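You operate a simulated robot arm through the tools that you are given. There is no shell and no other tool. Be economical: measure what you need, move in short steps, check, and stop when the job is done.

You are at the controls of a simulated robot arm. One attempt, no reset.

Task
Fold the tea cloth, stand cup and jug on it, then push the emptied tray back.
Fine: fold it flat; tea cup and milk jug upright on the cloth; slide the tray, don't lift it. Chip nothing. Set down upright: milk jug.
Where things are to end (x, y in the base frame): tea cup within 40 mm of [530, -350]; milk jug within 40 mm of [660, -350]; dresser tray within 40 mm of [150, -610].
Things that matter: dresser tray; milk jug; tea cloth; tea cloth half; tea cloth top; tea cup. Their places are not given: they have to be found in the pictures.

The check looks at the end state, three seconds after you hand in, the way a careful person would. Anything else that was tipped, shoved, dropped, spilled or broken makes it a failure. Flat cloth is picked up by pressing the open fingertips on it (5 to 10 N) and closing them slowly along it; thin cloth reads only 2 to 8 mm in the jaws.

Robot
A 6-joint arm with a two-finger parallel gripper, fixed in place. Base frame: the origin is at the foot of the arm, x ahead of it, y to its left, z up; the work surface is at about z = 800. Lengths are in mm, angles in degrees, forces in N, time in s.
With the tool pointing down near the work surface it reaches from about 140 to 840 mm from the base axis. Its first joint turns from -166.0 to 166.0 degrees. Payload 3.91 kg.
The TCP is the grasp point between the finger pads, 30 mm short of the fingertips. In the tool frame z runs along the fingers and y along their closing line. The gripper opens to 110 mm. The fingers are 20 mm wide and 10 mm thick; the gripper's body (48 by 112 mm) begins 55 mm behind the TCP.
Orientation is that of the tool frame in the base frame, as a unit quaternion [w, x, y, z]. With the fingers straight down and closing along the base's y, the tool's x points along the base's -x, its y along +y and its z along -z.

Tools
- The arm moves only by the tool play_rows. Its argument "commands" is a list of rows, each a list of 3 entries, a list of its own where there are three numbers: the turn, a rotation vector about the tool's x, y, z in degrees, then the shift along the tool's x, y, z in mm, then the closure, from 0 (fully open) to 1 (shut). In form: [[[ax, ay, az], [x, y, z], gripper], ...]. A call has 1 to 8 rows; each row is the pose to reach, as a shift and turn from the pose commanded when the call began, along the tool's axes at that moment. Each row takes 0.2 s and may step no farther than 50 mm and 8.6 degrees from the row before; otherwise, or with a gripper value out of range, the whole call is refused. A pose out of reach is approached as far as the arm can. The call stops where the force on the tool passes 90 N (or 10 N more than at its start, if that is more) or the arm is blocked; 0.2 s more then pass. The fingers move at their own pace (about 108 mm/s each) and stop on an object; they squeeze with about 36 N. The grip force told is the motor's: it shows also when the fingers shut on nothing. Time passes only in rows, and 0.2 s behind the last, so rows that repeat a pose let the fingers close. It gives the time, the measured TCP pose, the force on the tool (base axes), the opening and the grip force at its end, in the units of the frame above (readings bear some noise), with the torque about the TCP (base axes, N m) and any sound that the robot's microphone picked up, and new pictures: "pictures" is both (left out), scene, wrist or none.
- Cameras (640 x 400 px; columns grow to the right, rows downward): "scene" is fixed at [51.6, -652.1, 1524.2]; the picture's right is [0.64, -0.77, 0.00], its down [-0.66, -0.55, -0.52] and it looks along [0.40, 0.33, -0.86] (base axes); focal length 249 px, centre (320, 200). "wrist" rides on the gripper at [77, 7, -114] in the tool frame; the picture's right is [-0.09, 1.00, 0.00], its down [-0.80, -0.07, -0.59] and it looks along [-0.59, -0.05, 0.80] (tool axes); focal length 270 px, centre (320, 200).
- slide_trunk(by): slides the trunk up (or, below 0, down) by that many mm; the arm rides with it, the base frame stays. It gives what a move gives, with no picture.
- measure_at(camera, pixels): for up to 12 pixels [column, row] of the newest picture of that camera ("zoom" is the newest enlarged one), the place [x, y, z] in the base frame of the surface seen there, good to about 2 mm. The clock stands still meanwhile.
- enlarge(camera, box): a new picture of the part [left, top, right, bottom] of that camera's present view, enlarged. The clock stands still meanwhile.
- job_done(): hands the job in; it is judged then, once.

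Keep the steps short. Do not move on a guess: measure, check each grasp and each placing, and mend mistakes. In all there are 80 turns and 200 pictures (those below and enlarged ones count). Leave the gripper open and the arm clear of the work at the hand-in unless told otherwise, and finish with a single line.

The tools are called after ">>>" by a JSON object that holds its "name" and its "arguments". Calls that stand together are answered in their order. play_rows: Moves the arm, as the interface text tells. Its arguments: {"type":"object","properties":{"commands":{"type":"array","items":{"type":"array"}},"pictures":{"type":"string","enum":["both","scene","wrist","none"]}},"required":["commands"]} The other tools are called the same way: slide_trunk (by) slides the trunk up or down; measure_at (camera, pixels) gives the place of the surface under pixels of a picture; enlarge (camera, box) takes an enlarged picture of a part of a camera's view; job_done () hands the job in.

At the start:

```text
clock: 0.0
tool_pos: [297.4, -321.3, 1213.8]
ee_rot: [0.0, 0.0, 1.0, 0.0]
force: [-0.6, -0.3, 0.5]
torque: [-0.03, -0.03, 0.01]
width: 110.3
gripper_force: 0.0
trunk travel left (down, up): [-450.0, 90.0]
```

scene: 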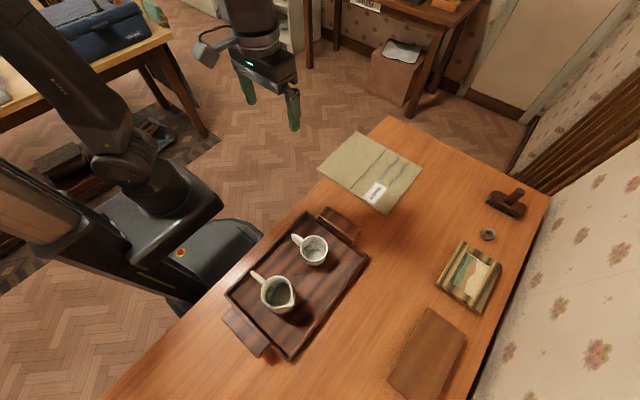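
wrist: 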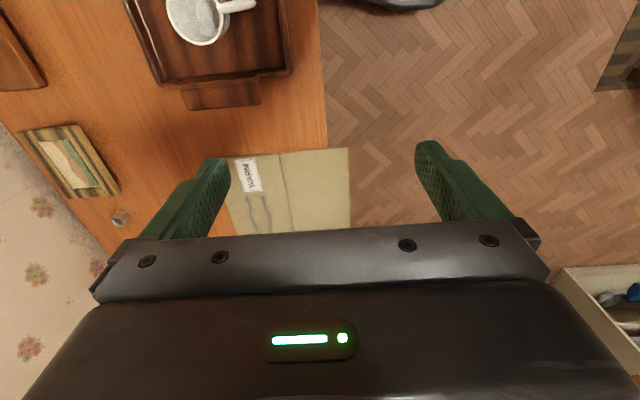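

The scene shows a cloth around (370,170), a tray with cup (313,249) and jug (278,294), and other items on the right. I'll enlarge the cloth and the tray.

>>> {"name": "enlarge", "arguments": {"camera": "scene", "box": [300, 110, 440, 230]}}

>>> {"name": "enlarge", "arguments": {"camera": "scene", "box": [210, 195, 390, 365]}}

>>> {"name": "measure_at", "arguments": {"camera": "scene", "pixels": [[359, 134], [419, 164], [386, 213], [320, 168], [375, 193], [372, 165], [388, 118], [360, 150], [400, 165], [345, 165], [547, 195], [350, 150]]}}

>>> {"name": "measure_at", "arguments": {"camera": "scene", "pixels": [[307, 213], [367, 260], [289, 356], [228, 292], [338, 225], [247, 332], [320, 285], [313, 243], [297, 237], [279, 290], [256, 274], [340, 320]]}}

```text
3.33 times, centred on (370, 170) of scene
```

zoom: 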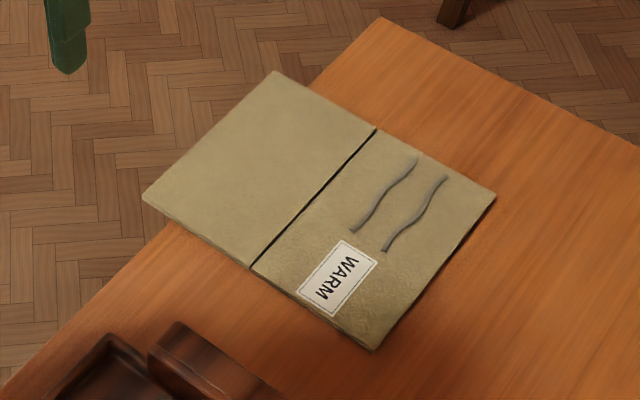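

```text
2.35 times, centred on (300, 280) of scene
```

zoom: 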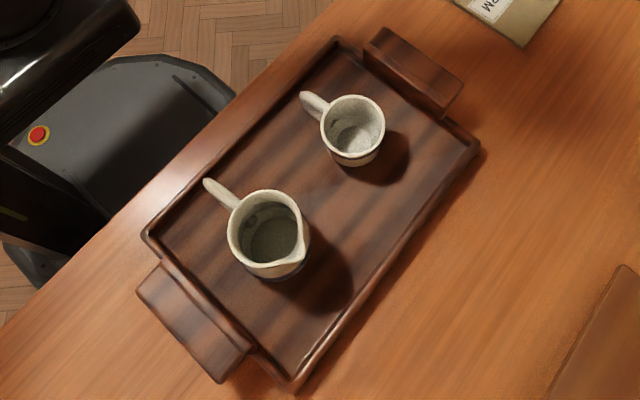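

```text
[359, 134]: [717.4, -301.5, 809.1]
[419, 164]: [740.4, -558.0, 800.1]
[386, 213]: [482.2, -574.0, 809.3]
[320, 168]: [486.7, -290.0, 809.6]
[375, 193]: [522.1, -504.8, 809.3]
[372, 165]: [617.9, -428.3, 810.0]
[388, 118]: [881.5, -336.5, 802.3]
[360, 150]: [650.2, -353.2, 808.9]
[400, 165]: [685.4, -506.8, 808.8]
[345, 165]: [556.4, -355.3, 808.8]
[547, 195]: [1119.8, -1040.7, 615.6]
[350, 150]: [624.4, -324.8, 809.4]
```

```text
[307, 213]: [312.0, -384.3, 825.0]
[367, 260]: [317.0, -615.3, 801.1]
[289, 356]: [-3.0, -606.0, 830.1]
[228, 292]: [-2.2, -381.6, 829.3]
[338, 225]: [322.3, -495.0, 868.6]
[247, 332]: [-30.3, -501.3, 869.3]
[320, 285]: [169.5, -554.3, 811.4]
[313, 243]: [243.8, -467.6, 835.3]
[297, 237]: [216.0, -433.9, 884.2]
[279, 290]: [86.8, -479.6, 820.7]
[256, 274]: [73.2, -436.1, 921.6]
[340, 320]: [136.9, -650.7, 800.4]
```

Cloth: two panels split at about y=-430, with the label half at y -430..-575. The left half overhangs the table edge a little. The targets are on the left half, so the label half folds over onto it. Next I measure cup and jug dimensions in the zoom, plus the things behind the tray.

>>> {"name": "measure_at", "arguments": {"camera": "zoom", "pixels": [[325, 122], [384, 122], [358, 97], [352, 153], [360, 163], [308, 95], [230, 232], [262, 192], [298, 215], [306, 250], [268, 275], [208, 184]]}}

>>> {"name": "measure_at", "arguments": {"camera": "scene", "pixels": [[433, 308], [389, 380], [467, 345], [461, 240], [437, 275], [488, 310], [488, 234], [505, 203], [300, 399], [349, 182], [251, 262], [310, 190]]}}

>>> {"name": "enlarge", "arguments": {"camera": "scene", "box": [340, 140, 440, 220]}}

```text
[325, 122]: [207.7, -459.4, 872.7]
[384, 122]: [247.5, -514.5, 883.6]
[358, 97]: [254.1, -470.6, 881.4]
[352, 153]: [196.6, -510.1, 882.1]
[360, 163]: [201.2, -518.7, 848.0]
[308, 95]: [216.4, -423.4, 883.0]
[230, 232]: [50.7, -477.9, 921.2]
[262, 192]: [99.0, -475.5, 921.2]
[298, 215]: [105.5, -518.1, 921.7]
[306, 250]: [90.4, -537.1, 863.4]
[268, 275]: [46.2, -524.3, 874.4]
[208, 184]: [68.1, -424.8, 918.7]
```

```text
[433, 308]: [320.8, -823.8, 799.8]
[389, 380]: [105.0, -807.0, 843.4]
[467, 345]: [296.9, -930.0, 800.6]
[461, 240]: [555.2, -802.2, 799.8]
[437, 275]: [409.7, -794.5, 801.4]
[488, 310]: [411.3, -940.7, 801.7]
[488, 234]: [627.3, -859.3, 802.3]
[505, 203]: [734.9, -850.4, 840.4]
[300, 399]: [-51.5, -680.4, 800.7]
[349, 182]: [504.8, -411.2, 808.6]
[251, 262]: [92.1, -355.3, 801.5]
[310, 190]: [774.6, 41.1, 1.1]
```

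```text
5.00 times, centred on (390, 180) of scene
```

zoom: 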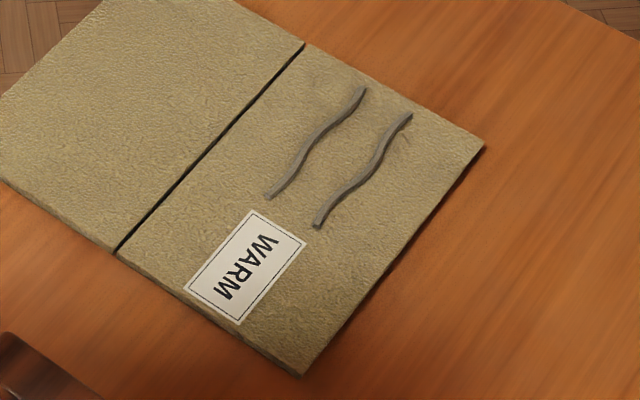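

Cup: centre about (228,-490), rim z 883. Jug: centre about (75,-498), rim z 921. Both handles point +y. The tray has free room behind it down to y≈-800. First I move above the cloth's free edge at about (605,-540).

>>> {"name": "play_rows", "arguments": {"commands": [[[0, 0, 0], [-38, -27, 30], 0.2], [[0, 0, 0], [-76, -54, 60], 0.45], [[0, 0, 0], [-115, -82, 90], 0.45], [[0, 0, 0], [-153, -109, 120], 0.45], [[0, 0, 0], [-191, -136, 150], 0.45], [[0, 0, 0], [-230, -164, 180], 0.45], [[0, 0, 0], [-268, -191, 210], 0.45], [[0, 0, 0], [-307, -219, 220], 0.45]], "pictures": "none"}}

>>> {"name": "play_rows", "arguments": {"commands": [[[0, 0, 0], [0, 0, 40], 0.45], [[0, 0, 0], [0, 0, 80], 0.45], [[0, 0, 0], [0, 0, 110], 0.45], [[0, 0, 0], [0, 0, 130], 0.45]]}}

```text
refused: row 1 steps farther than a row can; nothing moved
```

```text
clock: 1.0
tool_pos: [298.1, -320.7, 1081.4]
ee_rot: [0.0, 0.0, 1.0, 0.0]
force: [1.0, -0.2, -0.2]
torque: [-0.03, 0.01, -0.03]
width: 60.4
gripper_force: 0.1
trunk travel left (down, up): [-450.0, 90.0]
```

scene: 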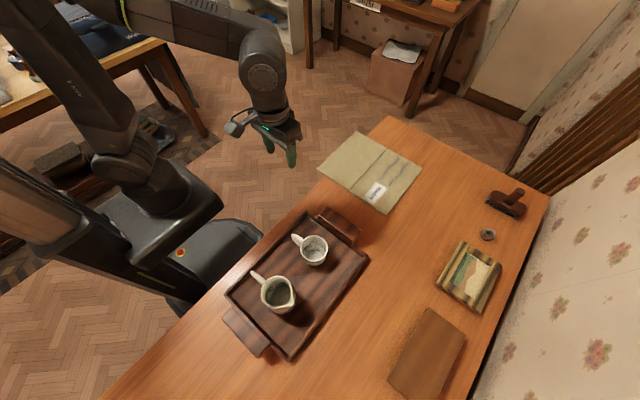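
wrist: 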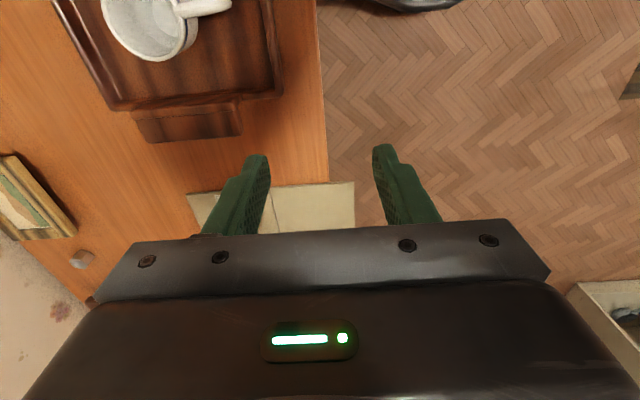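

The arm is at (298,-321,1081), and the first row was too long. Now the move across above the free edge, with smaller steps.

>>> {"name": "play_rows", "arguments": {"commands": [[[0, 0, 0], [-38, -27, 14], 0.45], [[0, 0, 0], [-76, -55, 28], 0.45], [[0, 0, 0], [-115, -82, 42], 0.45], [[0, 0, 0], [-153, -109, 56], 0.45], [[0, 0, 0], [-191, -137, 70], 0.45], [[0, 0, 0], [-230, -164, 84], 0.45], [[0, 0, 0], [-268, -191, 98], 0.45], [[0, 0, 0], [-306, -218, 112], 0.45]], "pictures": "none"}}

>>> {"name": "play_rows", "arguments": {"commands": [[[0, 0, 0], [0, 0, 40], 0.45], [[0, 0, 0], [0, 0, 80], 0.45], [[0, 0, 0], [0, 0, 105], 0.45]]}}

```text
clock: 2.8
tool_pos: [601.9, -542.4, 967.1]
ee_rot: [-0.003, 0.0, 1.0, 0.001]
force: [0.2, -0.7, -0.4]
torque: [-0.02, 0.04, -0.03]
width: 60.5
gripper_force: 0.1
trunk travel left (down, up): [-450.0, 90.0]
```

```text
clock: 3.6
tool_pos: [601.7, -544.8, 862.3]
ee_rot: [0.0, 0.0, 1.0, 0.0]
force: [0.5, 0.4, -0.1]
torque: [-0.01, 0.0, 0.0]
width: 60.5
gripper_force: 0.0
trunk travel left (down, up): [-450.0, 90.0]
```

scene: 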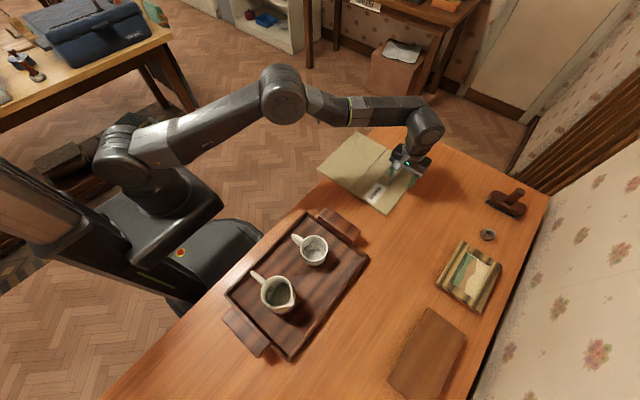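
wrist: 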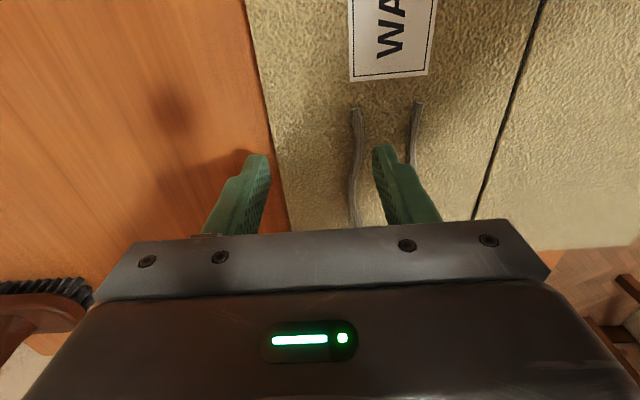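

The left finger would land past the cloth's edge (y≈-566). I shift +20 in y and descend close to the cloth.

>>> {"name": "play_rows", "arguments": {"commands": [[[0, 0, 0], [0, 20, 0], 0.45], [[0, 0, 0], [0, 20, 12], 0.45], [[0, 0, 0], [0, 20, 20], 0.45], [[0, 0, 0], [0, 20, 22], 0.45]], "pictures": "wrist"}}

```text
clock: 4.6
tool_pos: [604.3, -520.8, 843.7]
ee_rot: [0.0, -0.001, 1.0, 0.0]
force: [-0.2, 0.9, -0.2]
torque: [-0.05, -0.01, -0.03]
width: 60.3
gripper_force: 0.1
trunk travel left (down, up): [-450.0, 90.0]
```

wrist: 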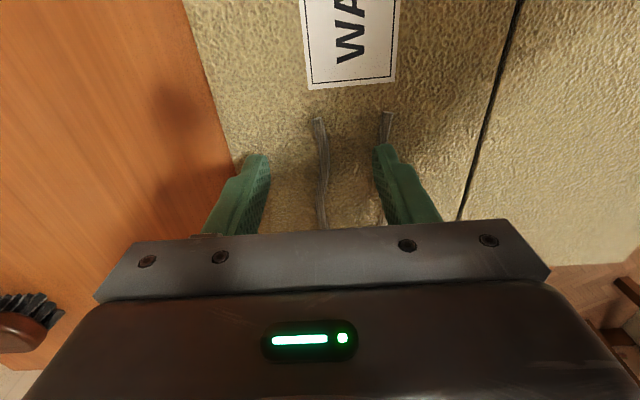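

No contact yet at z 843.7. I press down slowly by a few mm.

>>> {"name": "play_rows", "arguments": {"commands": [[[0, 0, 0], [0, 0, 2], 0.45], [[0, 0, 0], [0, 0, 3.5], 0.45], [[0, 0, 0], [0, 0, 5], 0.45], [[0, 0, 0], [0, 0, 5], 0.45]], "pictures": "none"}}

```text
clock: 5.6
tool_pos: [603.2, -519.5, 839.5]
ee_rot: [0.0, -0.001, 1.0, 0.001]
force: [0.5, -0.5, 0.0]
torque: [-0.04, -0.01, 0.02]
width: 60.6
gripper_force: 0.1
trunk travel left (down, up): [-450.0, 90.0]
```

Still no force at 839.5. I continue down in 1 mm steps.

>>> {"name": "play_rows", "arguments": {"commands": [[[0, 0, 0], [0, 0, 1], 0.45], [[0, 0, 0], [0, 0, 2], 0.45], [[0, 0, 0], [0, 0, 2], 0.45]], "pictures": "none"}}

```text
clock: 6.4
tool_pos: [603.2, -520.5, 838.6]
ee_rot: [0.0, 0.0, 1.0, -0.001]
force: [1.9, -1.2, 9.2]
torque: [0.24, -0.02, -0.07]
width: 59.6
gripper_force: 0.2
trunk travel left (down, up): [-450.0, 90.0]
```

9.2 N of press, inside the 5–10 N range. Now I close slowly along the cloth.

>>> {"name": "play_rows", "arguments": {"commands": [[[0, 0, 0], [0, 0, 0], 0.52], [[0, 0, 0], [0, 0, 0], 0.59], [[0, 0, 0], [0, 0, 0], 0.66], [[0, 0, 0], [0, 0, 0], 0.73], [[0, 0, 0], [0, 0, 0], 0.8], [[0, 0, 0], [0, 0, 0], 0.87], [[0, 0, 0], [0, 0, 0], 0.94], [[0, 0, 0], [0, 0, 0], 1.0]], "pictures": "none"}}

>>> {"name": "play_rows", "arguments": {"commands": [[[0, 0, 0], [0, 0, 0], 1.0], [[0, 0, 0], [0, 0, 0], 1.0]]}}

```text
clock: 8.2
tool_pos: [603.1, -518.1, 838.7]
ee_rot: [0.001, 0.001, 1.0, -0.001]
force: [-0.5, 4.2, 13.6]
torque: [0.14, 0.02, 0.02]
width: 0.1
gripper_force: 35.7
trunk travel left (down, up): [-450.0, 90.0]
```

```text
clock: 8.8
tool_pos: [603.1, -518.2, 837.6]
ee_rot: [0.001, 0.0, 1.0, -0.002]
force: [-0.1, 3.9, 13.4]
torque: [0.14, 0.02, -0.05]
width: 0.1
gripper_force: 35.6
trunk travel left (down, up): [-450.0, 90.0]
```

scene: 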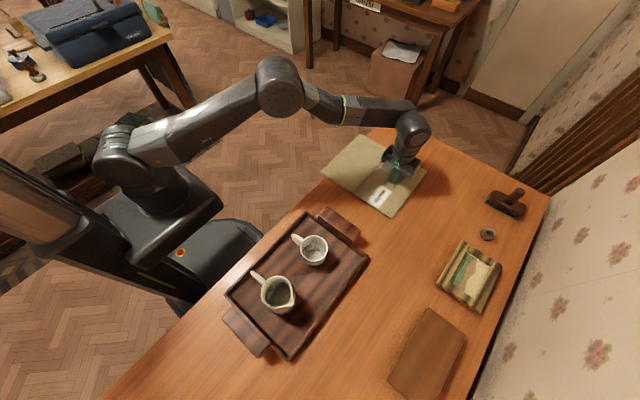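
wrist: 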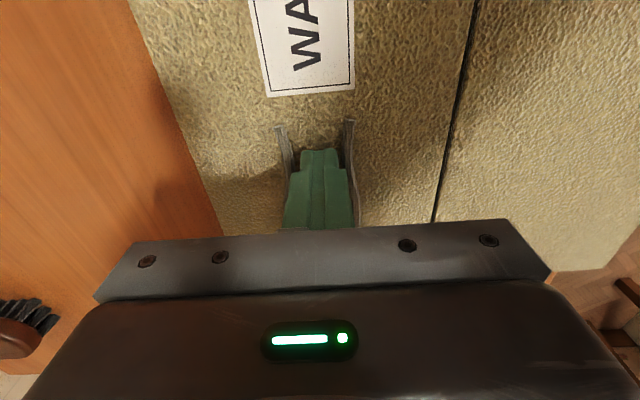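

The width reads 0.1, so nothing is caught, and the cloth has slid a little. I open slightly, lift and inspect.

>>> {"name": "play_rows", "arguments": {"commands": [[[0, 0, 0], [0, 0, -5], 1.0], [[0, 0, 0], [0, 0, -30], 0.8], [[0, 0, 0], [0, 0, -70], 0.6], [[0, 0, 0], [40, 0, -110], 0.6], [[0, 0, 0], [80, 0, -110], 0.6], [[0, 0, 0], [120, 0, -110], 0.6]]}}

>>> {"name": "enlarge", "arguments": {"camera": "scene", "box": [310, 120, 440, 220]}}

>>> {"name": "measure_at", "arguments": {"camera": "zoom", "pixels": [[240, 75], [310, 125], [570, 260], [370, 455], [60, 240], [350, 110]]}}

```text
refused: row 4 steps farther than a row can; nothing moved
```

```text
4.00 times, centred on (375, 170) of scene
```

zoom: 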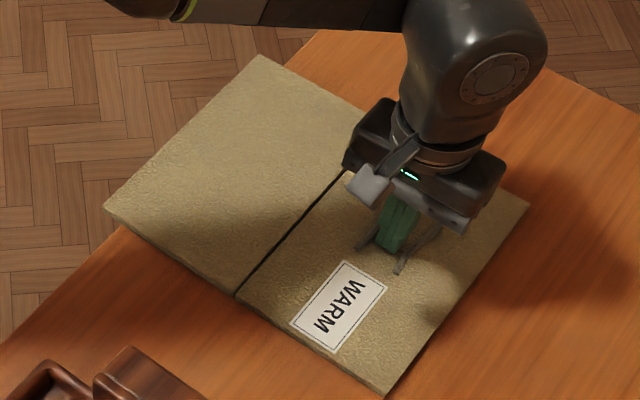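

```text
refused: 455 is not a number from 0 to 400
```

The lift was refused because one row was too long, so I retry it.

>>> {"name": "play_rows", "arguments": {"commands": [[[0, 0, 0], [0, 0, -5], 1.0], [[0, 0, 0], [0, 0, -30], 0.8], [[0, 0, 0], [0, 0, -70], 0.6], [[0, 0, 0], [30, 0, -105], 0.6], [[0, 0, 0], [75, 0, -110], 0.6], [[0, 0, 0], [120, 0, -110], 0.6]]}}

>>> {"name": "enlarge", "arguments": {"camera": "scene", "box": [310, 120, 440, 220]}}

>>> {"name": "enlarge", "arguments": {"camera": "wrist", "box": [120, 0, 500, 240]}}

```text
clock: 10.2
tool_pos: [484.2, -515.0, 949.0]
ee_rot: [0.0, 0.0, 1.0, 0.0]
force: [0.3, -0.2, -0.2]
torque: [-0.01, -0.01, 0.01]
width: 44.1
gripper_force: 0.0
trunk travel left (down, up): [-450.0, 90.0]
```

scene: 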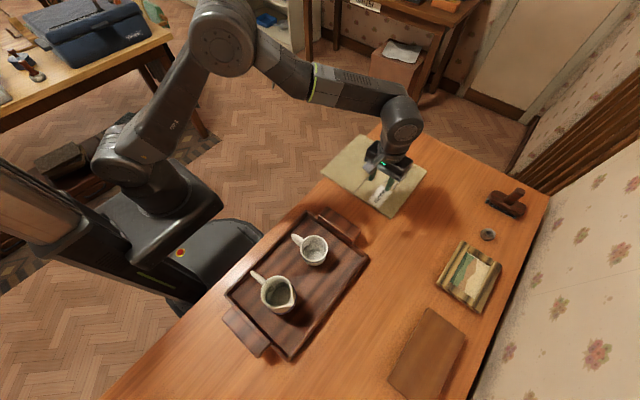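
wrist: 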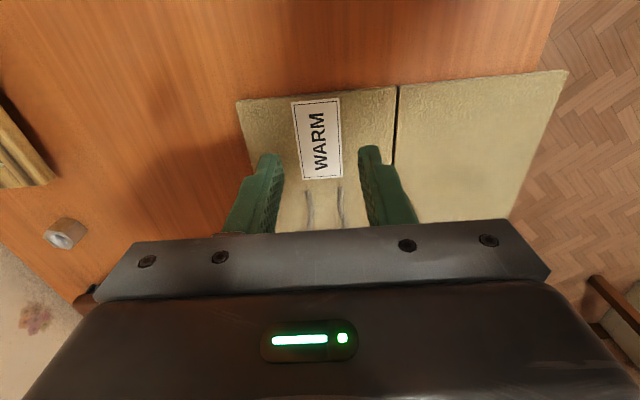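

```text
4.00 times, centred on (375, 170) of scene
```

zoom: 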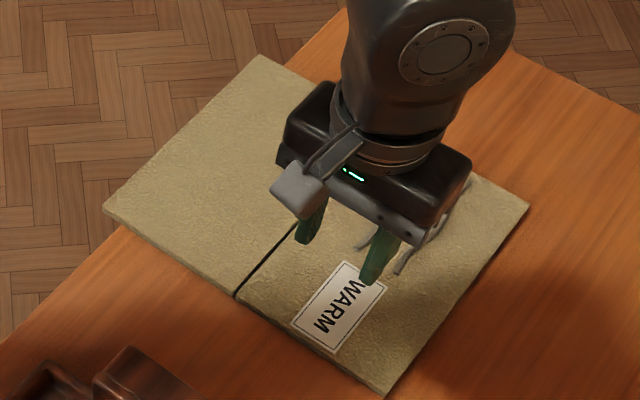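

```text
1.67 times, centred on (310, 120) of wrist
```

zoom: 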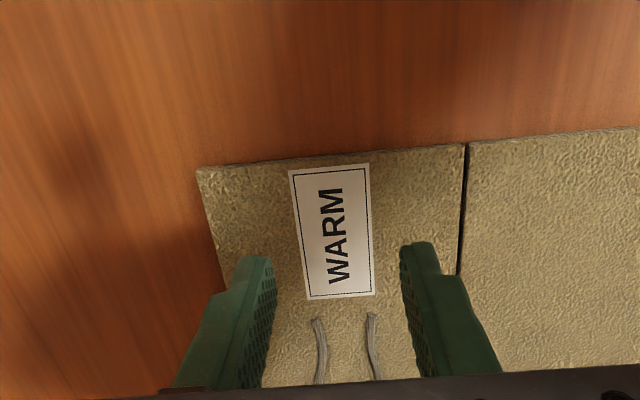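

The cloth slid about 14 mm towards -y as a whole. The wavy lines look like printed steam. I measure the cloth's present outline before retrying closer to the free edge and slower.

>>> {"name": "measure_at", "arguments": {"camera": "zoom", "pixels": [[200, 173], [206, 200], [218, 260], [462, 148], [461, 250], [316, 350], [372, 350], [480, 142], [330, 230]]}}

>>> {"name": "measure_at", "arguments": {"camera": "scene", "pixels": [[331, 173], [363, 135], [388, 216], [423, 172], [410, 192], [400, 207]]}}

```text
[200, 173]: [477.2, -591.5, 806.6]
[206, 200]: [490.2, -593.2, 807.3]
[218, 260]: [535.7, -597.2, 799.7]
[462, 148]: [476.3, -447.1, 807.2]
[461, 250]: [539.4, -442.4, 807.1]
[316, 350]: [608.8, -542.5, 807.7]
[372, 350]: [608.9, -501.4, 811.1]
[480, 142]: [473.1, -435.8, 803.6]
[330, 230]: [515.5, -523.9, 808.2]
```

```text
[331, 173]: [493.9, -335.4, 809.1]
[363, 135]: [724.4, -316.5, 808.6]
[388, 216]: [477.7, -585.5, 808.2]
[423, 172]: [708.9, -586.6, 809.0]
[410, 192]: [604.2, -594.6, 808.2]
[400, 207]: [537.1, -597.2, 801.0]
```

The free edge is at y≈-592 and the hinge at about -442. I place the pinch at (585,-556) with 40 mm opening.

>>> {"name": "play_rows", "arguments": {"commands": [[[0, 0, 0], [-40, -15, 10], 0.64], [[0, 0, 0], [-80, -30, 20], 0.64], [[0, 0, 0], [-101, -40, 50], 0.64], [[0, 0, 0], [-101, -40, 80], 0.64], [[0, 0, 0], [-101, -40, 100], 0.64], [[0, 0, 0], [-101, -40, 108], 0.64], [[0, 0, 0], [-101, -40, 108], 0.64]], "pictures": "wrist"}}

```text
clock: 11.8
tool_pos: [584.9, -560.3, 839.8]
ee_rot: [0.0, 0.0, 1.0, 0.0]
force: [0.0, -0.1, 0.3]
torque: [0.0, -0.01, -0.04]
width: 39.8
gripper_force: 0.1
trunk travel left (down, up): [-450.0, 90.0]
```

wrist: 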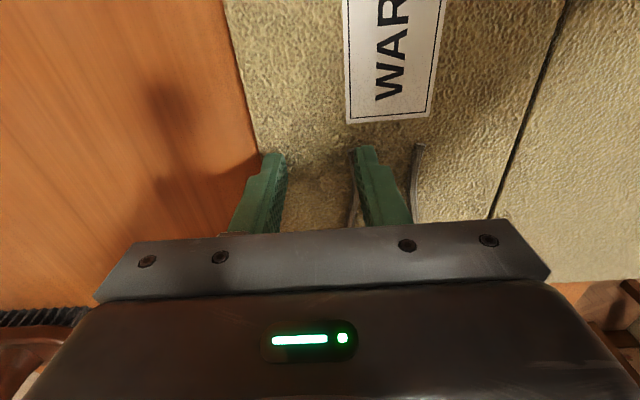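

Both tips hover at the cloth. I shift +4 mm in y for margin, then press gently.

>>> {"name": "play_rows", "arguments": {"commands": [[[0, 0, 0], [0, 4, 0], 0.64], [[0, 0, 0], [0, 4, 1], 0.64], [[0, 0, 0], [0, 4, 2], 0.64], [[0, 0, 0], [0, 4, 2], 0.64]], "pictures": "none"}}

```text
clock: 12.8
tool_pos: [584.6, -554.9, 837.8]
ee_rot: [-0.001, 0.0, 1.0, 0.0]
force: [0.6, 0.0, 1.4]
torque: [0.02, 0.0, 0.0]
width: 39.6
gripper_force: 0.0
trunk travel left (down, up): [-450.0, 90.0]
```

>>> {"name": "play_rows", "arguments": {"commands": [[[0, 0, 0], [0, 0, 0.6], 0.64], [[0, 0, 0], [0, 0, 1], 0.64], [[0, 0, 0], [0, 0, 1], 0.64]], "pictures": "none"}}

```text
clock: 13.6
tool_pos: [584.1, -555.7, 838.8]
ee_rot: [0.001, 0.0, 1.0, -0.001]
force: [1.9, -2.3, 5.5]
torque: [0.07, -0.05, -0.04]
width: 38.7
gripper_force: 0.1
trunk travel left (down, up): [-450.0, 90.0]
```

5.5 N of press. Closing slowly.

>>> {"name": "play_rows", "arguments": {"commands": [[[0, 0, 0], [0, 0, 0], 0.67], [[0, 0, 0], [0, 0, 0], 0.7], [[0, 0, 0], [0, 0, 0], 0.73], [[0, 0, 0], [0, 0, 0], 0.76], [[0, 0, 0], [0, 0, 0], 0.79], [[0, 0, 0], [0, 0, 0], 0.82]], "pictures": "wrist"}}

```text
clock: 15.0
tool_pos: [584.4, -555.4, 837.5]
ee_rot: [0.0, 0.001, 1.0, -0.001]
force: [0.7, 4.5, 8.6]
torque: [0.23, 0.01, -0.03]
width: 21.5
gripper_force: 2.0
trunk travel left (down, up): [-450.0, 90.0]
```

wrist: 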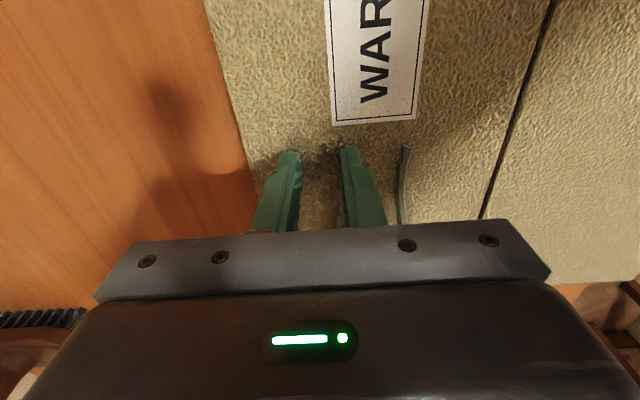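

>>> {"name": "play_rows", "arguments": {"commands": [[[0, 0, 0], [0, 0, 0], 0.85], [[0, 0, 0], [0, 0, 0], 0.88], [[0, 0, 0], [0, 0, 0], 0.91], [[0, 0, 0], [0, 0, 0], 0.94], [[0, 0, 0], [0, 0, 0], 0.97], [[0, 0, 0], [0, 0, 0], 1.0], [[0, 0, 0], [0, 0, 0], 1.0]], "pictures": "wrist"}}

```text
clock: 16.6
tool_pos: [585.2, -555.4, 838.8]
ee_rot: [-0.001, 0.001, 1.0, -0.001]
force: [0.0, 1.4, 9.6]
torque: [0.08, 0.0, 0.03]
width: 0.1
gripper_force: 36.0
trunk travel left (down, up): [-450.0, 90.0]
```

wrist: 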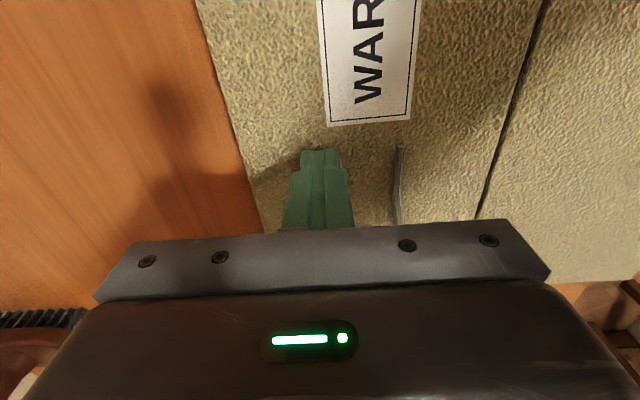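

Again 0.1, nothing held. Before another try I lift and look closely at the strips and edges on the cloth.

>>> {"name": "play_rows", "arguments": {"commands": [[[0, 0, 0], [0, 0, -5], 1.0], [[0, 0, 0], [10, 10, -40], 1.0], [[0, 0, 0], [50, 20, -60], 1.0], [[0, 0, 0], [90, 30, -80], 1.0], [[0, 0, 0], [130, 40, -80], 1.0]], "pictures": "none"}}

>>> {"name": "enlarge", "arguments": {"camera": "wrist", "box": [220, 60, 480, 230]}}

>>> {"name": "enlarge", "arguments": {"camera": "scene", "box": [370, 140, 440, 220]}}

```text
clock: 17.8
tool_pos: [453.5, -517.8, 917.0]
ee_rot: [0.0, 0.0, 1.0, -0.001]
force: [-0.2, -0.1, -0.6]
torque: [0.04, 0.03, -0.03]
width: 0.2
gripper_force: 35.7
trunk travel left (down, up): [-450.0, 90.0]
```

```text
2.35 times, centred on (350, 145) of wrist
```

zoom: 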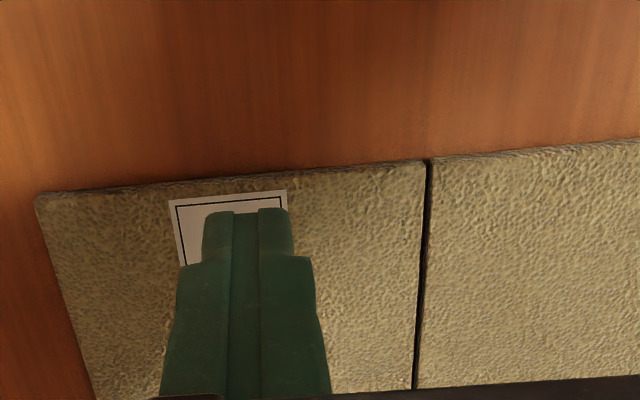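

```text
5.00 times, centred on (405, 180) of scene
```

zoom: 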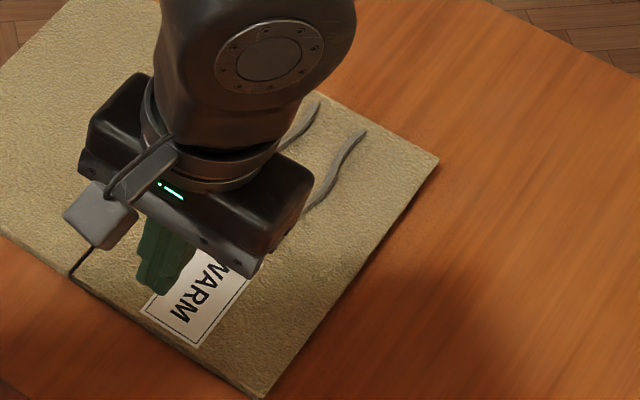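

The panels look like slabs joined at a seam. Closing along y only slides them, so I'll turn the gripper 90° and close along the free edge (base x). The turn is done here in the air.

>>> {"name": "play_rows", "arguments": {"commands": [[[0, 0, 8.5], [0, 0, -10], 0.8], [[0, 0, 17], [0, 0, -10], 0.64], [[0, 0, 25.5], [0, 0, -10], 0.64], [[0, 0, 34], [0, 0, -10], 0.64], [[0, 0, 42.5], [0, 0, -10], 0.64], [[0, 0, 51], [0, 0, -10], 0.64], [[0, 0, 59.5], [0, 0, -10], 0.64], [[0, 0, 68], [0, 0, -10], 0.64]], "pictures": "none"}}

>>> {"name": "play_rows", "arguments": {"commands": [[[0, 0, 8], [0, 0, 0], 0.64], [[0, 0, 16], [0, 0, 0], 0.64], [[0, 0, 22], [0, 0, 0], 0.64]]}}

>>> {"name": "measure_at", "arguments": {"camera": "scene", "pixels": [[332, 177], [365, 139], [388, 218], [424, 175], [412, 192], [405, 201]]}}

```text
clock: 19.6
tool_pos: [455.4, -514.4, 926.4]
ee_rot: [-0.001, 0.56, 0.829, 0.0]
force: [-1.0, 0.4, -0.6]
torque: [-0.01, 0.01, -0.01]
width: 39.4
gripper_force: 0.1
trunk travel left (down, up): [-450.0, 90.0]
```

```text
clock: 20.4
tool_pos: [455.6, -515.7, 926.8]
ee_rot: [0.0, 0.708, 0.707, 0.0]
force: [0.2, 1.0, -0.7]
torque: [-0.01, -0.01, 0.0]
width: 39.4
gripper_force: 0.1
trunk travel left (down, up): [-450.0, 90.0]
```

scene: 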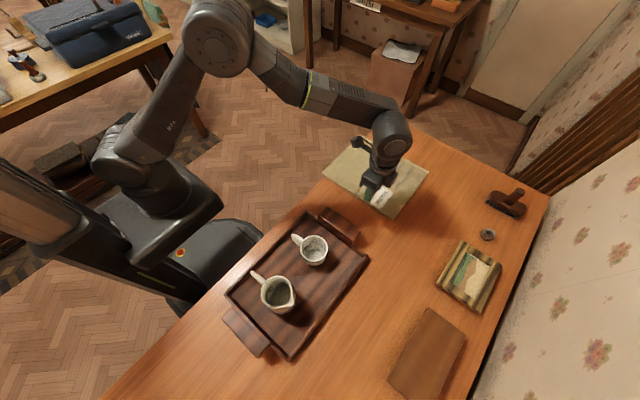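
wrist: 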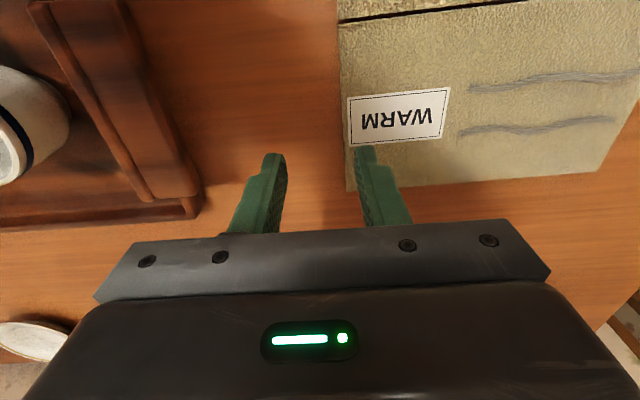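

```text
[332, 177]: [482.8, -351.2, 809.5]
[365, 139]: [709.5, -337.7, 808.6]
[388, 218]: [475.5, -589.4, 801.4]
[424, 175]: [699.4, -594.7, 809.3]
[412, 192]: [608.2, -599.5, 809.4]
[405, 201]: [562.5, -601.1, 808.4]
```

Turned cleanly: the tool's x is now base +y and its y is base +x. The free edge is at y≈-601. I go to (565,-583) just above the cloth.

>>> {"name": "play_rows", "arguments": {"commands": [[[0, 0, 0], [-22, 35, 0], 0.64], [[0, 0, 0], [-44, 70, 0], 0.64], [[0, 0, 0], [-68, 110, 10], 0.64], [[0, 0, 0], [-68, 110, 50], 0.64], [[0, 0, 0], [-68, 110, 75], 0.64], [[0, 0, 0], [-68, 110, 85], 0.64], [[0, 0, 0], [-68, 110, 85], 0.64]], "pictures": "wrist"}}

```text
clock: 22.0
tool_pos: [564.5, -584.7, 840.3]
ee_rot: [0.0, 0.707, 0.707, 0.001]
force: [-0.1, 0.3, -0.9]
torque: [0.0, -0.01, 0.02]
width: 39.6
gripper_force: 0.1
trunk travel left (down, up): [-450.0, 90.0]
```

wrist: 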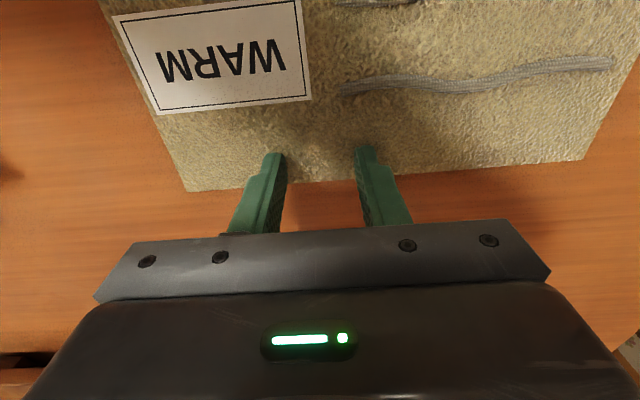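

The tips sit over the cloth just inside its edge. Pressing gently.

>>> {"name": "play_rows", "arguments": {"commands": [[[0, 0, 0], [0, 0, 1], 0.64], [[0, 0, 0], [0, 0, 2], 0.64], [[0, 0, 0], [0, 0, 2.8], 0.64], [[0, 0, 0], [0, 0, 2.8], 0.64]], "pictures": "none"}}

```text
clock: 23.0
tool_pos: [565.3, -582.7, 837.8]
ee_rot: [0.0, 0.708, 0.707, 0.0]
force: [0.5, 0.3, 1.3]
torque: [0.02, 0.02, -0.01]
width: 39.5
gripper_force: 0.0
trunk travel left (down, up): [-450.0, 90.0]
```

>>> {"name": "play_rows", "arguments": {"commands": [[[0, 0, 0], [0, 0, 0.8], 0.64], [[0, 0, 0], [0, 0, 1.4], 0.64], [[0, 0, 0], [0, 0, 1.4], 0.64]], "pictures": "none"}}

```text
clock: 23.8
tool_pos: [564.9, -584.5, 837.9]
ee_rot: [0.001, 0.707, 0.707, 0.0]
force: [2.4, -1.3, 6.1]
torque: [0.03, 0.03, 0.0]
width: 39.4
gripper_force: 0.0
trunk travel left (down, up): [-450.0, 90.0]
```

6.1 N. I close slowly and check midway.

>>> {"name": "play_rows", "arguments": {"commands": [[[0, 0, 0], [0, 0, 0], 0.66], [[0, 0, 0], [0, 0, 0], 0.69], [[0, 0, 0], [0, 0, 0], 0.72], [[0, 0, 0], [0, 0, 0], 0.75], [[0, 0, 0], [0, 0, 0], 0.78], [[0, 0, 0], [0, 0, 0], 0.81], [[0, 0, 0], [0, 0, 0], 0.84], [[0, 0, 0], [0, 0, 0], 0.87]], "pictures": "none"}}

>>> {"name": "play_rows", "arguments": {"commands": [[[0, 0, 0], [0, 0, 0], 0.89], [[0, 0, 0], [0, 0, 0], 0.91], [[0, 0, 0], [0, 0, 0], 0.93], [[0, 0, 0], [0, 0, 0], 0.95], [[0, 0, 0], [0, 0, 0], 0.97], [[0, 0, 0], [0, 0, 0], 0.99], [[0, 0, 0], [0, 0, 0], 1.0]], "pictures": "wrist"}}

```text
clock: 25.6
tool_pos: [563.7, -582.5, 838.1]
ee_rot: [0.0, 0.707, 0.707, 0.0]
force: [-4.8, -0.3, 8.4]
torque: [0.03, 0.18, 0.01]
width: 16.9
gripper_force: 1.9
trunk travel left (down, up): [-450.0, 90.0]
```

```text
clock: 27.2
tool_pos: [563.5, -583.6, 838.2]
ee_rot: [0.001, 0.707, 0.707, 0.0]
force: [-1.9, -0.5, 8.1]
torque: [0.01, 0.07, 0.01]
width: 0.0
gripper_force: 36.2
trunk travel left (down, up): [-450.0, 90.0]
```

wrist: 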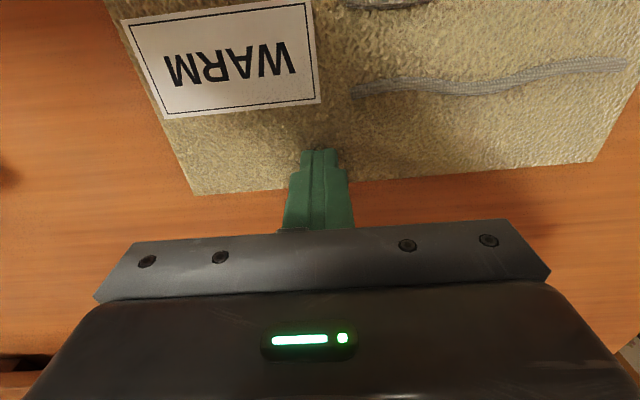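

Still nothing held on the label half. I test the other panel the same way, near its outer part at (565,-365), where it lies on the table. First up and across.

>>> {"name": "play_rows", "arguments": {"commands": [[[0, 0, 0], [0, 0, -25], 0.9], [[0, 0, 0], [40, 0, -30], 0.64], [[0, 0, 0], [85, 0, -30], 0.64], [[0, 0, 0], [130, 0, -30], 0.64], [[0, 0, 0], [175, 0, -30], 0.64], [[0, 0, 0], [215, 0, -20], 0.64], [[0, 0, 0], [215, 0, -5], 0.64], [[0, 0, 0], [215, 0, -5], 0.64]]}}

```text
clock: 29.0
tool_pos: [564.5, -366.3, 839.4]
ee_rot: [0.0, 0.707, 0.707, 0.0]
force: [-0.1, -0.4, -0.1]
torque: [0.0, -0.01, -0.02]
width: 39.6
gripper_force: 0.1
trunk travel left (down, up): [-450.0, 90.0]
```

scene: 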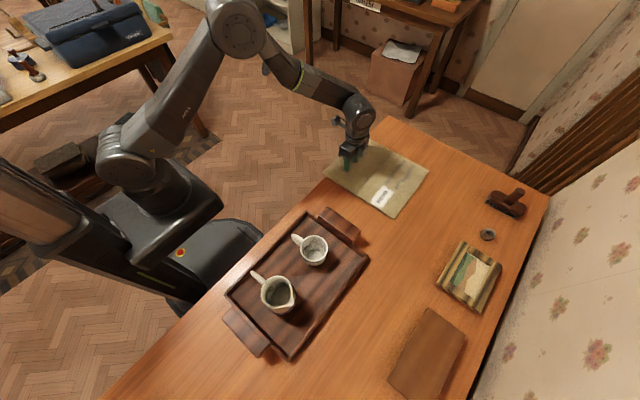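
wrist: 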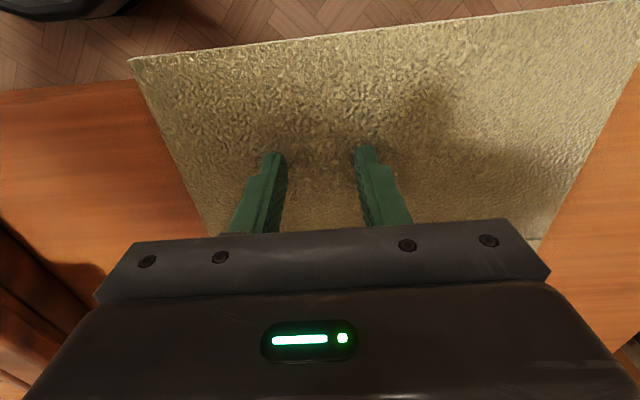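

Hovering over the left panel. I press by the same amount as before and close in one pass.

>>> {"name": "play_rows", "arguments": {"commands": [[[0, 0, 0], [0, 0, 3], 0.64], [[0, 0, 0], [0, 0, 4.4], 0.64], [[0, 0, 0], [0, 0, 4.4], 0.64]], "pictures": "none"}}

```text
clock: 29.8
tool_pos: [564.4, -367.7, 837.0]
ee_rot: [0.003, 0.707, 0.707, 0.0]
force: [0.4, 2.5, 22.1]
torque: [0.08, 0.45, -0.08]
width: 39.7
gripper_force: 0.6
trunk travel left (down, up): [-450.0, 90.0]
```

22 N is too much. I back off.

>>> {"name": "play_rows", "arguments": {"commands": [[[0, 0, 0], [0, 0, -1.2], 0.64], [[0, 0, 0], [0, 0, -1.2], 0.64]], "pictures": "none"}}

```text
clock: 30.4
tool_pos: [563.6, -368.0, 837.8]
ee_rot: [0.002, 0.707, 0.707, 0.0]
force: [3.9, 0.1, 12.5]
torque: [-0.08, 0.01, 0.1]
width: 40.0
gripper_force: 0.4
trunk travel left (down, up): [-450.0, 90.0]
```

>>> {"name": "play_rows", "arguments": {"commands": [[[0, 0, 0], [0, 0, -0.7], 0.64], [[0, 0, 0], [0, 0, -0.7], 0.68], [[0, 0, 0], [0, 0, -0.7], 0.72], [[0, 0, 0], [0, 0, -0.7], 0.76], [[0, 0, 0], [0, 0, -0.7], 0.8], [[0, 0, 0], [0, 0, -0.7], 0.84], [[0, 0, 0], [0, 0, -0.7], 0.88]], "pictures": "none"}}

>>> {"name": "play_rows", "arguments": {"commands": [[[0, 0, 0], [0, 0, 0], 0.9], [[0, 0, 0], [0, 0, 0], 0.92], [[0, 0, 0], [0, 0, 0], 0.94], [[0, 0, 0], [0, 0, 0], 0.96], [[0, 0, 0], [0, 0, 0], 0.98], [[0, 0, 0], [0, 0, 0], 1.0], [[0, 0, 0], [0, 0, 0], 1.0]], "pictures": "wrist"}}

```text
clock: 32.0
tool_pos: [563.2, -367.8, 837.9]
ee_rot: [0.001, 0.707, 0.707, 0.0]
force: [0.4, 1.2, 0.3]
torque: [-0.01, 0.0, -0.01]
width: 13.0
gripper_force: 0.2
trunk travel left (down, up): [-450.0, 90.0]
```

```text
clock: 33.6
tool_pos: [564.5, -366.5, 839.1]
ee_rot: [-0.001, 0.708, 0.707, -0.001]
force: [0.2, 0.4, 0.2]
torque: [0.03, 0.04, 0.0]
width: 0.1
gripper_force: 36.0
trunk travel left (down, up): [-450.0, 90.0]
```

wrist: 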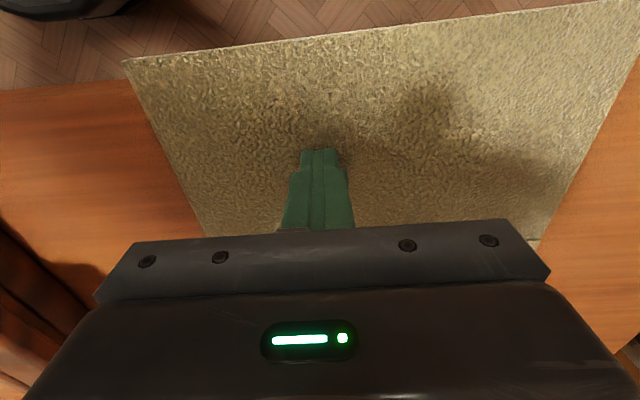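

The press was lost during that closing, so the test says nothing. I reopen and press at about 7 N.

>>> {"name": "play_rows", "arguments": {"commands": [[[0, 0, 0], [0, 0, -1], 0.8], [[0, 0, 0], [0, 0, -1], 0.64], [[0, 0, 0], [0, 0, -1], 0.64], [[0, 0, 0], [0, 0, 0.2], 0.64], [[0, 0, 0], [0, 0, 0.6], 0.64], [[0, 0, 0], [0, 0, 0.6], 0.64]], "pictures": "none"}}

```text
clock: 35.0
tool_pos: [564.5, -368.1, 839.3]
ee_rot: [0.0, 0.707, 0.707, 0.0]
force: [-0.3, 0.8, -0.1]
torque: [0.03, -0.01, 0.0]
width: 39.6
gripper_force: 0.0
trunk travel left (down, up): [-450.0, 90.0]
```

>>> {"name": "play_rows", "arguments": {"commands": [[[0, 0, 0], [0, 0, 0.6], 0.64], [[0, 0, 0], [0, 0, 1.0], 0.64], [[0, 0, 0], [0, 0, 1.0], 0.64]], "pictures": "none"}}

```text
clock: 35.8
tool_pos: [564.5, -369.1, 838.0]
ee_rot: [0.002, 0.707, 0.707, 0.0]
force: [-2.4, 0.7, 8.1]
torque: [-0.04, 0.2, -0.02]
width: 39.8
gripper_force: 0.1
trunk travel left (down, up): [-450.0, 90.0]
```

8.1 N. Closing slowly.

>>> {"name": "play_rows", "arguments": {"commands": [[[0, 0, 0], [0, 0, 0], 0.66], [[0, 0, 0], [0, 0, 0], 0.69], [[0, 0, 0], [0, 0, 0], 0.72], [[0, 0, 0], [0, 0, 0], 0.75], [[0, 0, 0], [0, 0, 0], 0.78], [[0, 0, 0], [0, 0, 0], 0.81], [[0, 0, 0], [0, 0, 0], 0.84], [[0, 0, 0], [0, 0, 0], 0.87]], "pictures": "none"}}

>>> {"name": "play_rows", "arguments": {"commands": [[[0, 0, 0], [0, 0, 0], 0.9], [[0, 0, 0], [0, 0, 0], 0.93], [[0, 0, 0], [0, 0, 0], 0.96], [[0, 0, 0], [0, 0, 0], 1.0], [[0, 0, 0], [0, 0, 0], 1.0]], "pictures": "scene"}}

>>> {"name": "enlarge", "arguments": {"camera": "scene", "box": [310, 120, 440, 220]}}

```text
clock: 37.6
tool_pos: [565.9, -368.8, 837.2]
ee_rot: [0.001, 0.707, 0.707, 0.0]
force: [-5.3, 0.1, 14.6]
torque: [-0.02, 0.17, -0.05]
width: 17.9
gripper_force: 3.6
trunk travel left (down, up): [-450.0, 90.0]
```

```text
clock: 38.8
tool_pos: [565.4, -367.4, 837.9]
ee_rot: [0.001, 0.707, 0.707, 0.0]
force: [-1.2, 0.1, 11.2]
torque: [-0.05, 0.06, -0.02]
width: 0.0
gripper_force: 36.2
trunk travel left (down, up): [-450.0, 90.0]
```

scene: 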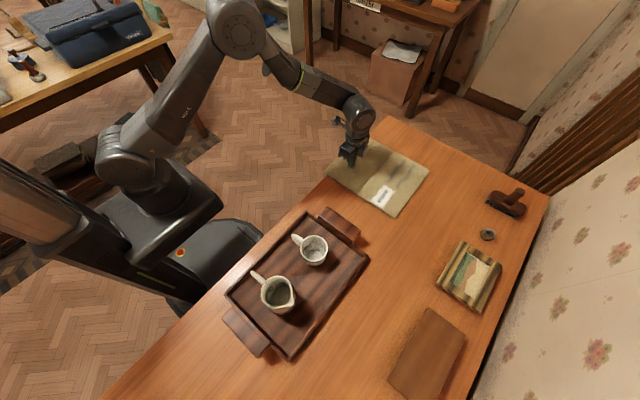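

```text
4.00 times, centred on (375, 170) of scene
```

zoom: 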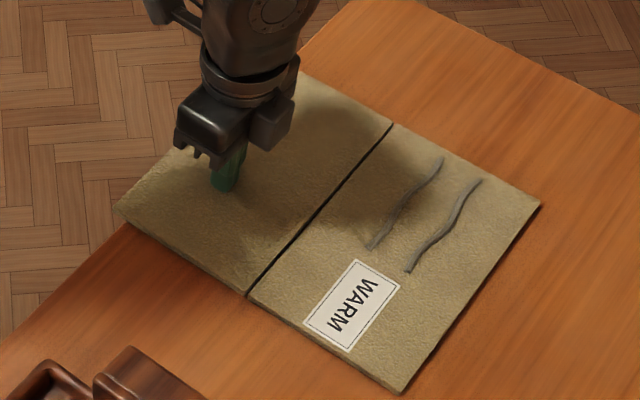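

Pinching a ruck doesn't work on either half, because these are stiff pads about 8 mm thick. The graspable feature is the edge that overhangs the table (edge at y≈-336). Plan:
1. Grip the overhanging edge from the side and fold that half over the label half.
2. Slide the folded stack to the goal.

First I want a bit more overhang, so I lift, go to y≈-420, press and drag the cloth +y.

>>> {"name": "play_rows", "arguments": {"commands": [[[0, 0, 0], [0, 0, -8], 1.0], [[0, 0, 0], [-40, 0, -10], 1.0], [[0, 0, 0], [-70, 0, -8], 1.0], [[0, 0, 0], [-70, 10, -2], 1.0], [[0, 0, 0], [-70, 10, 0.5], 1.0], [[0, 0, 0], [-70, 10, 0.5], 1.0]], "pictures": "none"}}

```text
clock: 40.2
tool_pos: [575.5, -438.3, 838.1]
ee_rot: [-0.001, 0.708, 0.707, 0.0]
force: [1.5, -1.3, 3.6]
torque: [-0.06, 0.02, 0.03]
width: 0.1
gripper_force: 36.1
trunk travel left (down, up): [-450.0, 90.0]
```

>>> {"name": "play_rows", "arguments": {"commands": [[[0, 0, 0], [0, 0, 1], 1.0], [[0, 0, 0], [3, 0, 1.2], 1.0], [[0, 0, 0], [10, 0, 1.2], 1.0], [[0, 0, 0], [18, 0, 1.2], 1.0], [[0, 0, 0], [26, 0, 1.2], 1.0], [[0, 0, 0], [34, 0, 1.2], 1.0], [[0, 0, 0], [34, 0, 0], 1.0]], "pictures": "scene"}}

>>> {"name": "enlarge", "arguments": {"camera": "scene", "box": [310, 120, 440, 220]}}

>>> {"name": "measure_at", "arguments": {"camera": "scene", "pixels": [[327, 170], [360, 135], [388, 213], [421, 170], [404, 193]]}}

```text
clock: 41.8
tool_pos: [573.7, -405.2, 838.5]
ee_rot: [0.0, 0.708, 0.707, 0.0]
force: [1.4, -5.9, 12.1]
torque: [-0.21, -0.01, -0.08]
width: 0.0
gripper_force: 36.4
trunk travel left (down, up): [-450.0, 90.0]
```

scene: 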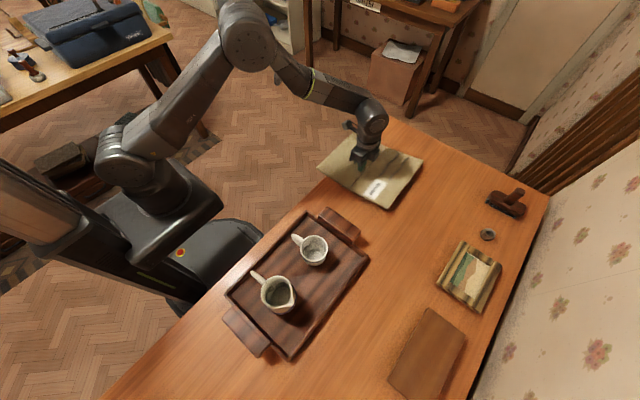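

```text
4.00 times, centred on (375, 170) of scene
```

zoom: 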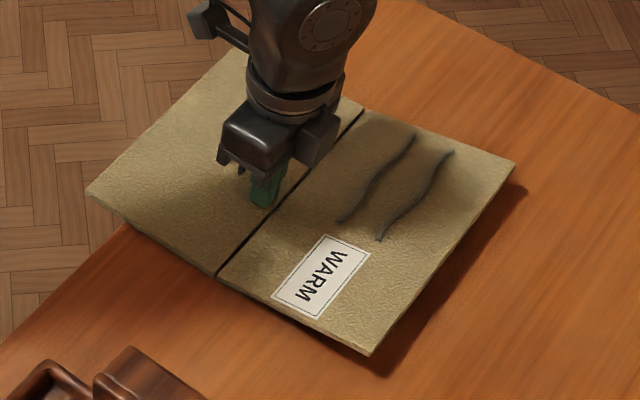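

```text
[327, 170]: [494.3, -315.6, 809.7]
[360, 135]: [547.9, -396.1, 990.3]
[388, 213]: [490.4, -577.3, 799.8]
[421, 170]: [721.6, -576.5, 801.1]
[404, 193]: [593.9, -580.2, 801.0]
```

Dragging works. The label half's far edge seems to show a shadow, so I check the heights across it.

>>> {"name": "measure_at", "arguments": {"camera": "zoom", "pixels": [[370, 345], [440, 260], [505, 165], [350, 250], [320, 200], [230, 275], [250, 230], [130, 190], [230, 75], [95, 192], [340, 300]]}}

```text
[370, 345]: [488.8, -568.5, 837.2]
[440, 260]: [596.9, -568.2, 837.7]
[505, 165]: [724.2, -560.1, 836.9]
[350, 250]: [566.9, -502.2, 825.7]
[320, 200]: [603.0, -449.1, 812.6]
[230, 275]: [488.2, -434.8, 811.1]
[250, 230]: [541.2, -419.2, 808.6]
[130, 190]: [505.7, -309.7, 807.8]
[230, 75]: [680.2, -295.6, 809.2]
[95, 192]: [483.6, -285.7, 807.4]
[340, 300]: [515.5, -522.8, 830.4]
```

The label half has lifted at its free edge to z≈837, hinging about the seam. I raise the fingers off gently and see whether it stays up.

>>> {"name": "play_rows", "arguments": {"commands": [[[0, 0, 0], [0, 0, -2], 1.0], [[0, 0, 0], [0, 0, -10], 1.0], [[0, 0, 0], [0, 0, -10], 1.0]], "pictures": "none"}}

>>> {"name": "enlarge", "arguments": {"camera": "scene", "box": [310, 120, 440, 220]}}

>>> {"name": "measure_at", "arguments": {"camera": "zoom", "pixels": [[370, 345], [440, 260], [505, 165], [350, 250], [320, 200], [230, 275], [250, 230], [95, 192]]}}

```text
clock: 42.6
tool_pos: [573.5, -404.7, 848.8]
ee_rot: [0.0, 0.707, 0.707, 0.0]
force: [0.2, 0.0, 0.5]
torque: [0.01, 0.0, -0.02]
width: 0.2
gripper_force: 36.0
trunk travel left (down, up): [-450.0, 90.0]
```

```text
4.00 times, centred on (375, 170) of scene
```

zoom: 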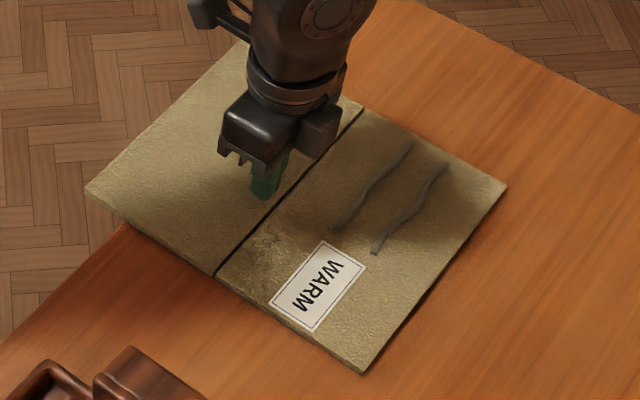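

```text
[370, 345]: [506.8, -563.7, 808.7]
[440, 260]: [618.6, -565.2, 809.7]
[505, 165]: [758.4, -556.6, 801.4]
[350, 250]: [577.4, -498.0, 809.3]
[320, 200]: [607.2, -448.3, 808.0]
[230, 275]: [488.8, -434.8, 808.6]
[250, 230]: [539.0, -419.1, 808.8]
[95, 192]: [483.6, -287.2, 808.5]
```

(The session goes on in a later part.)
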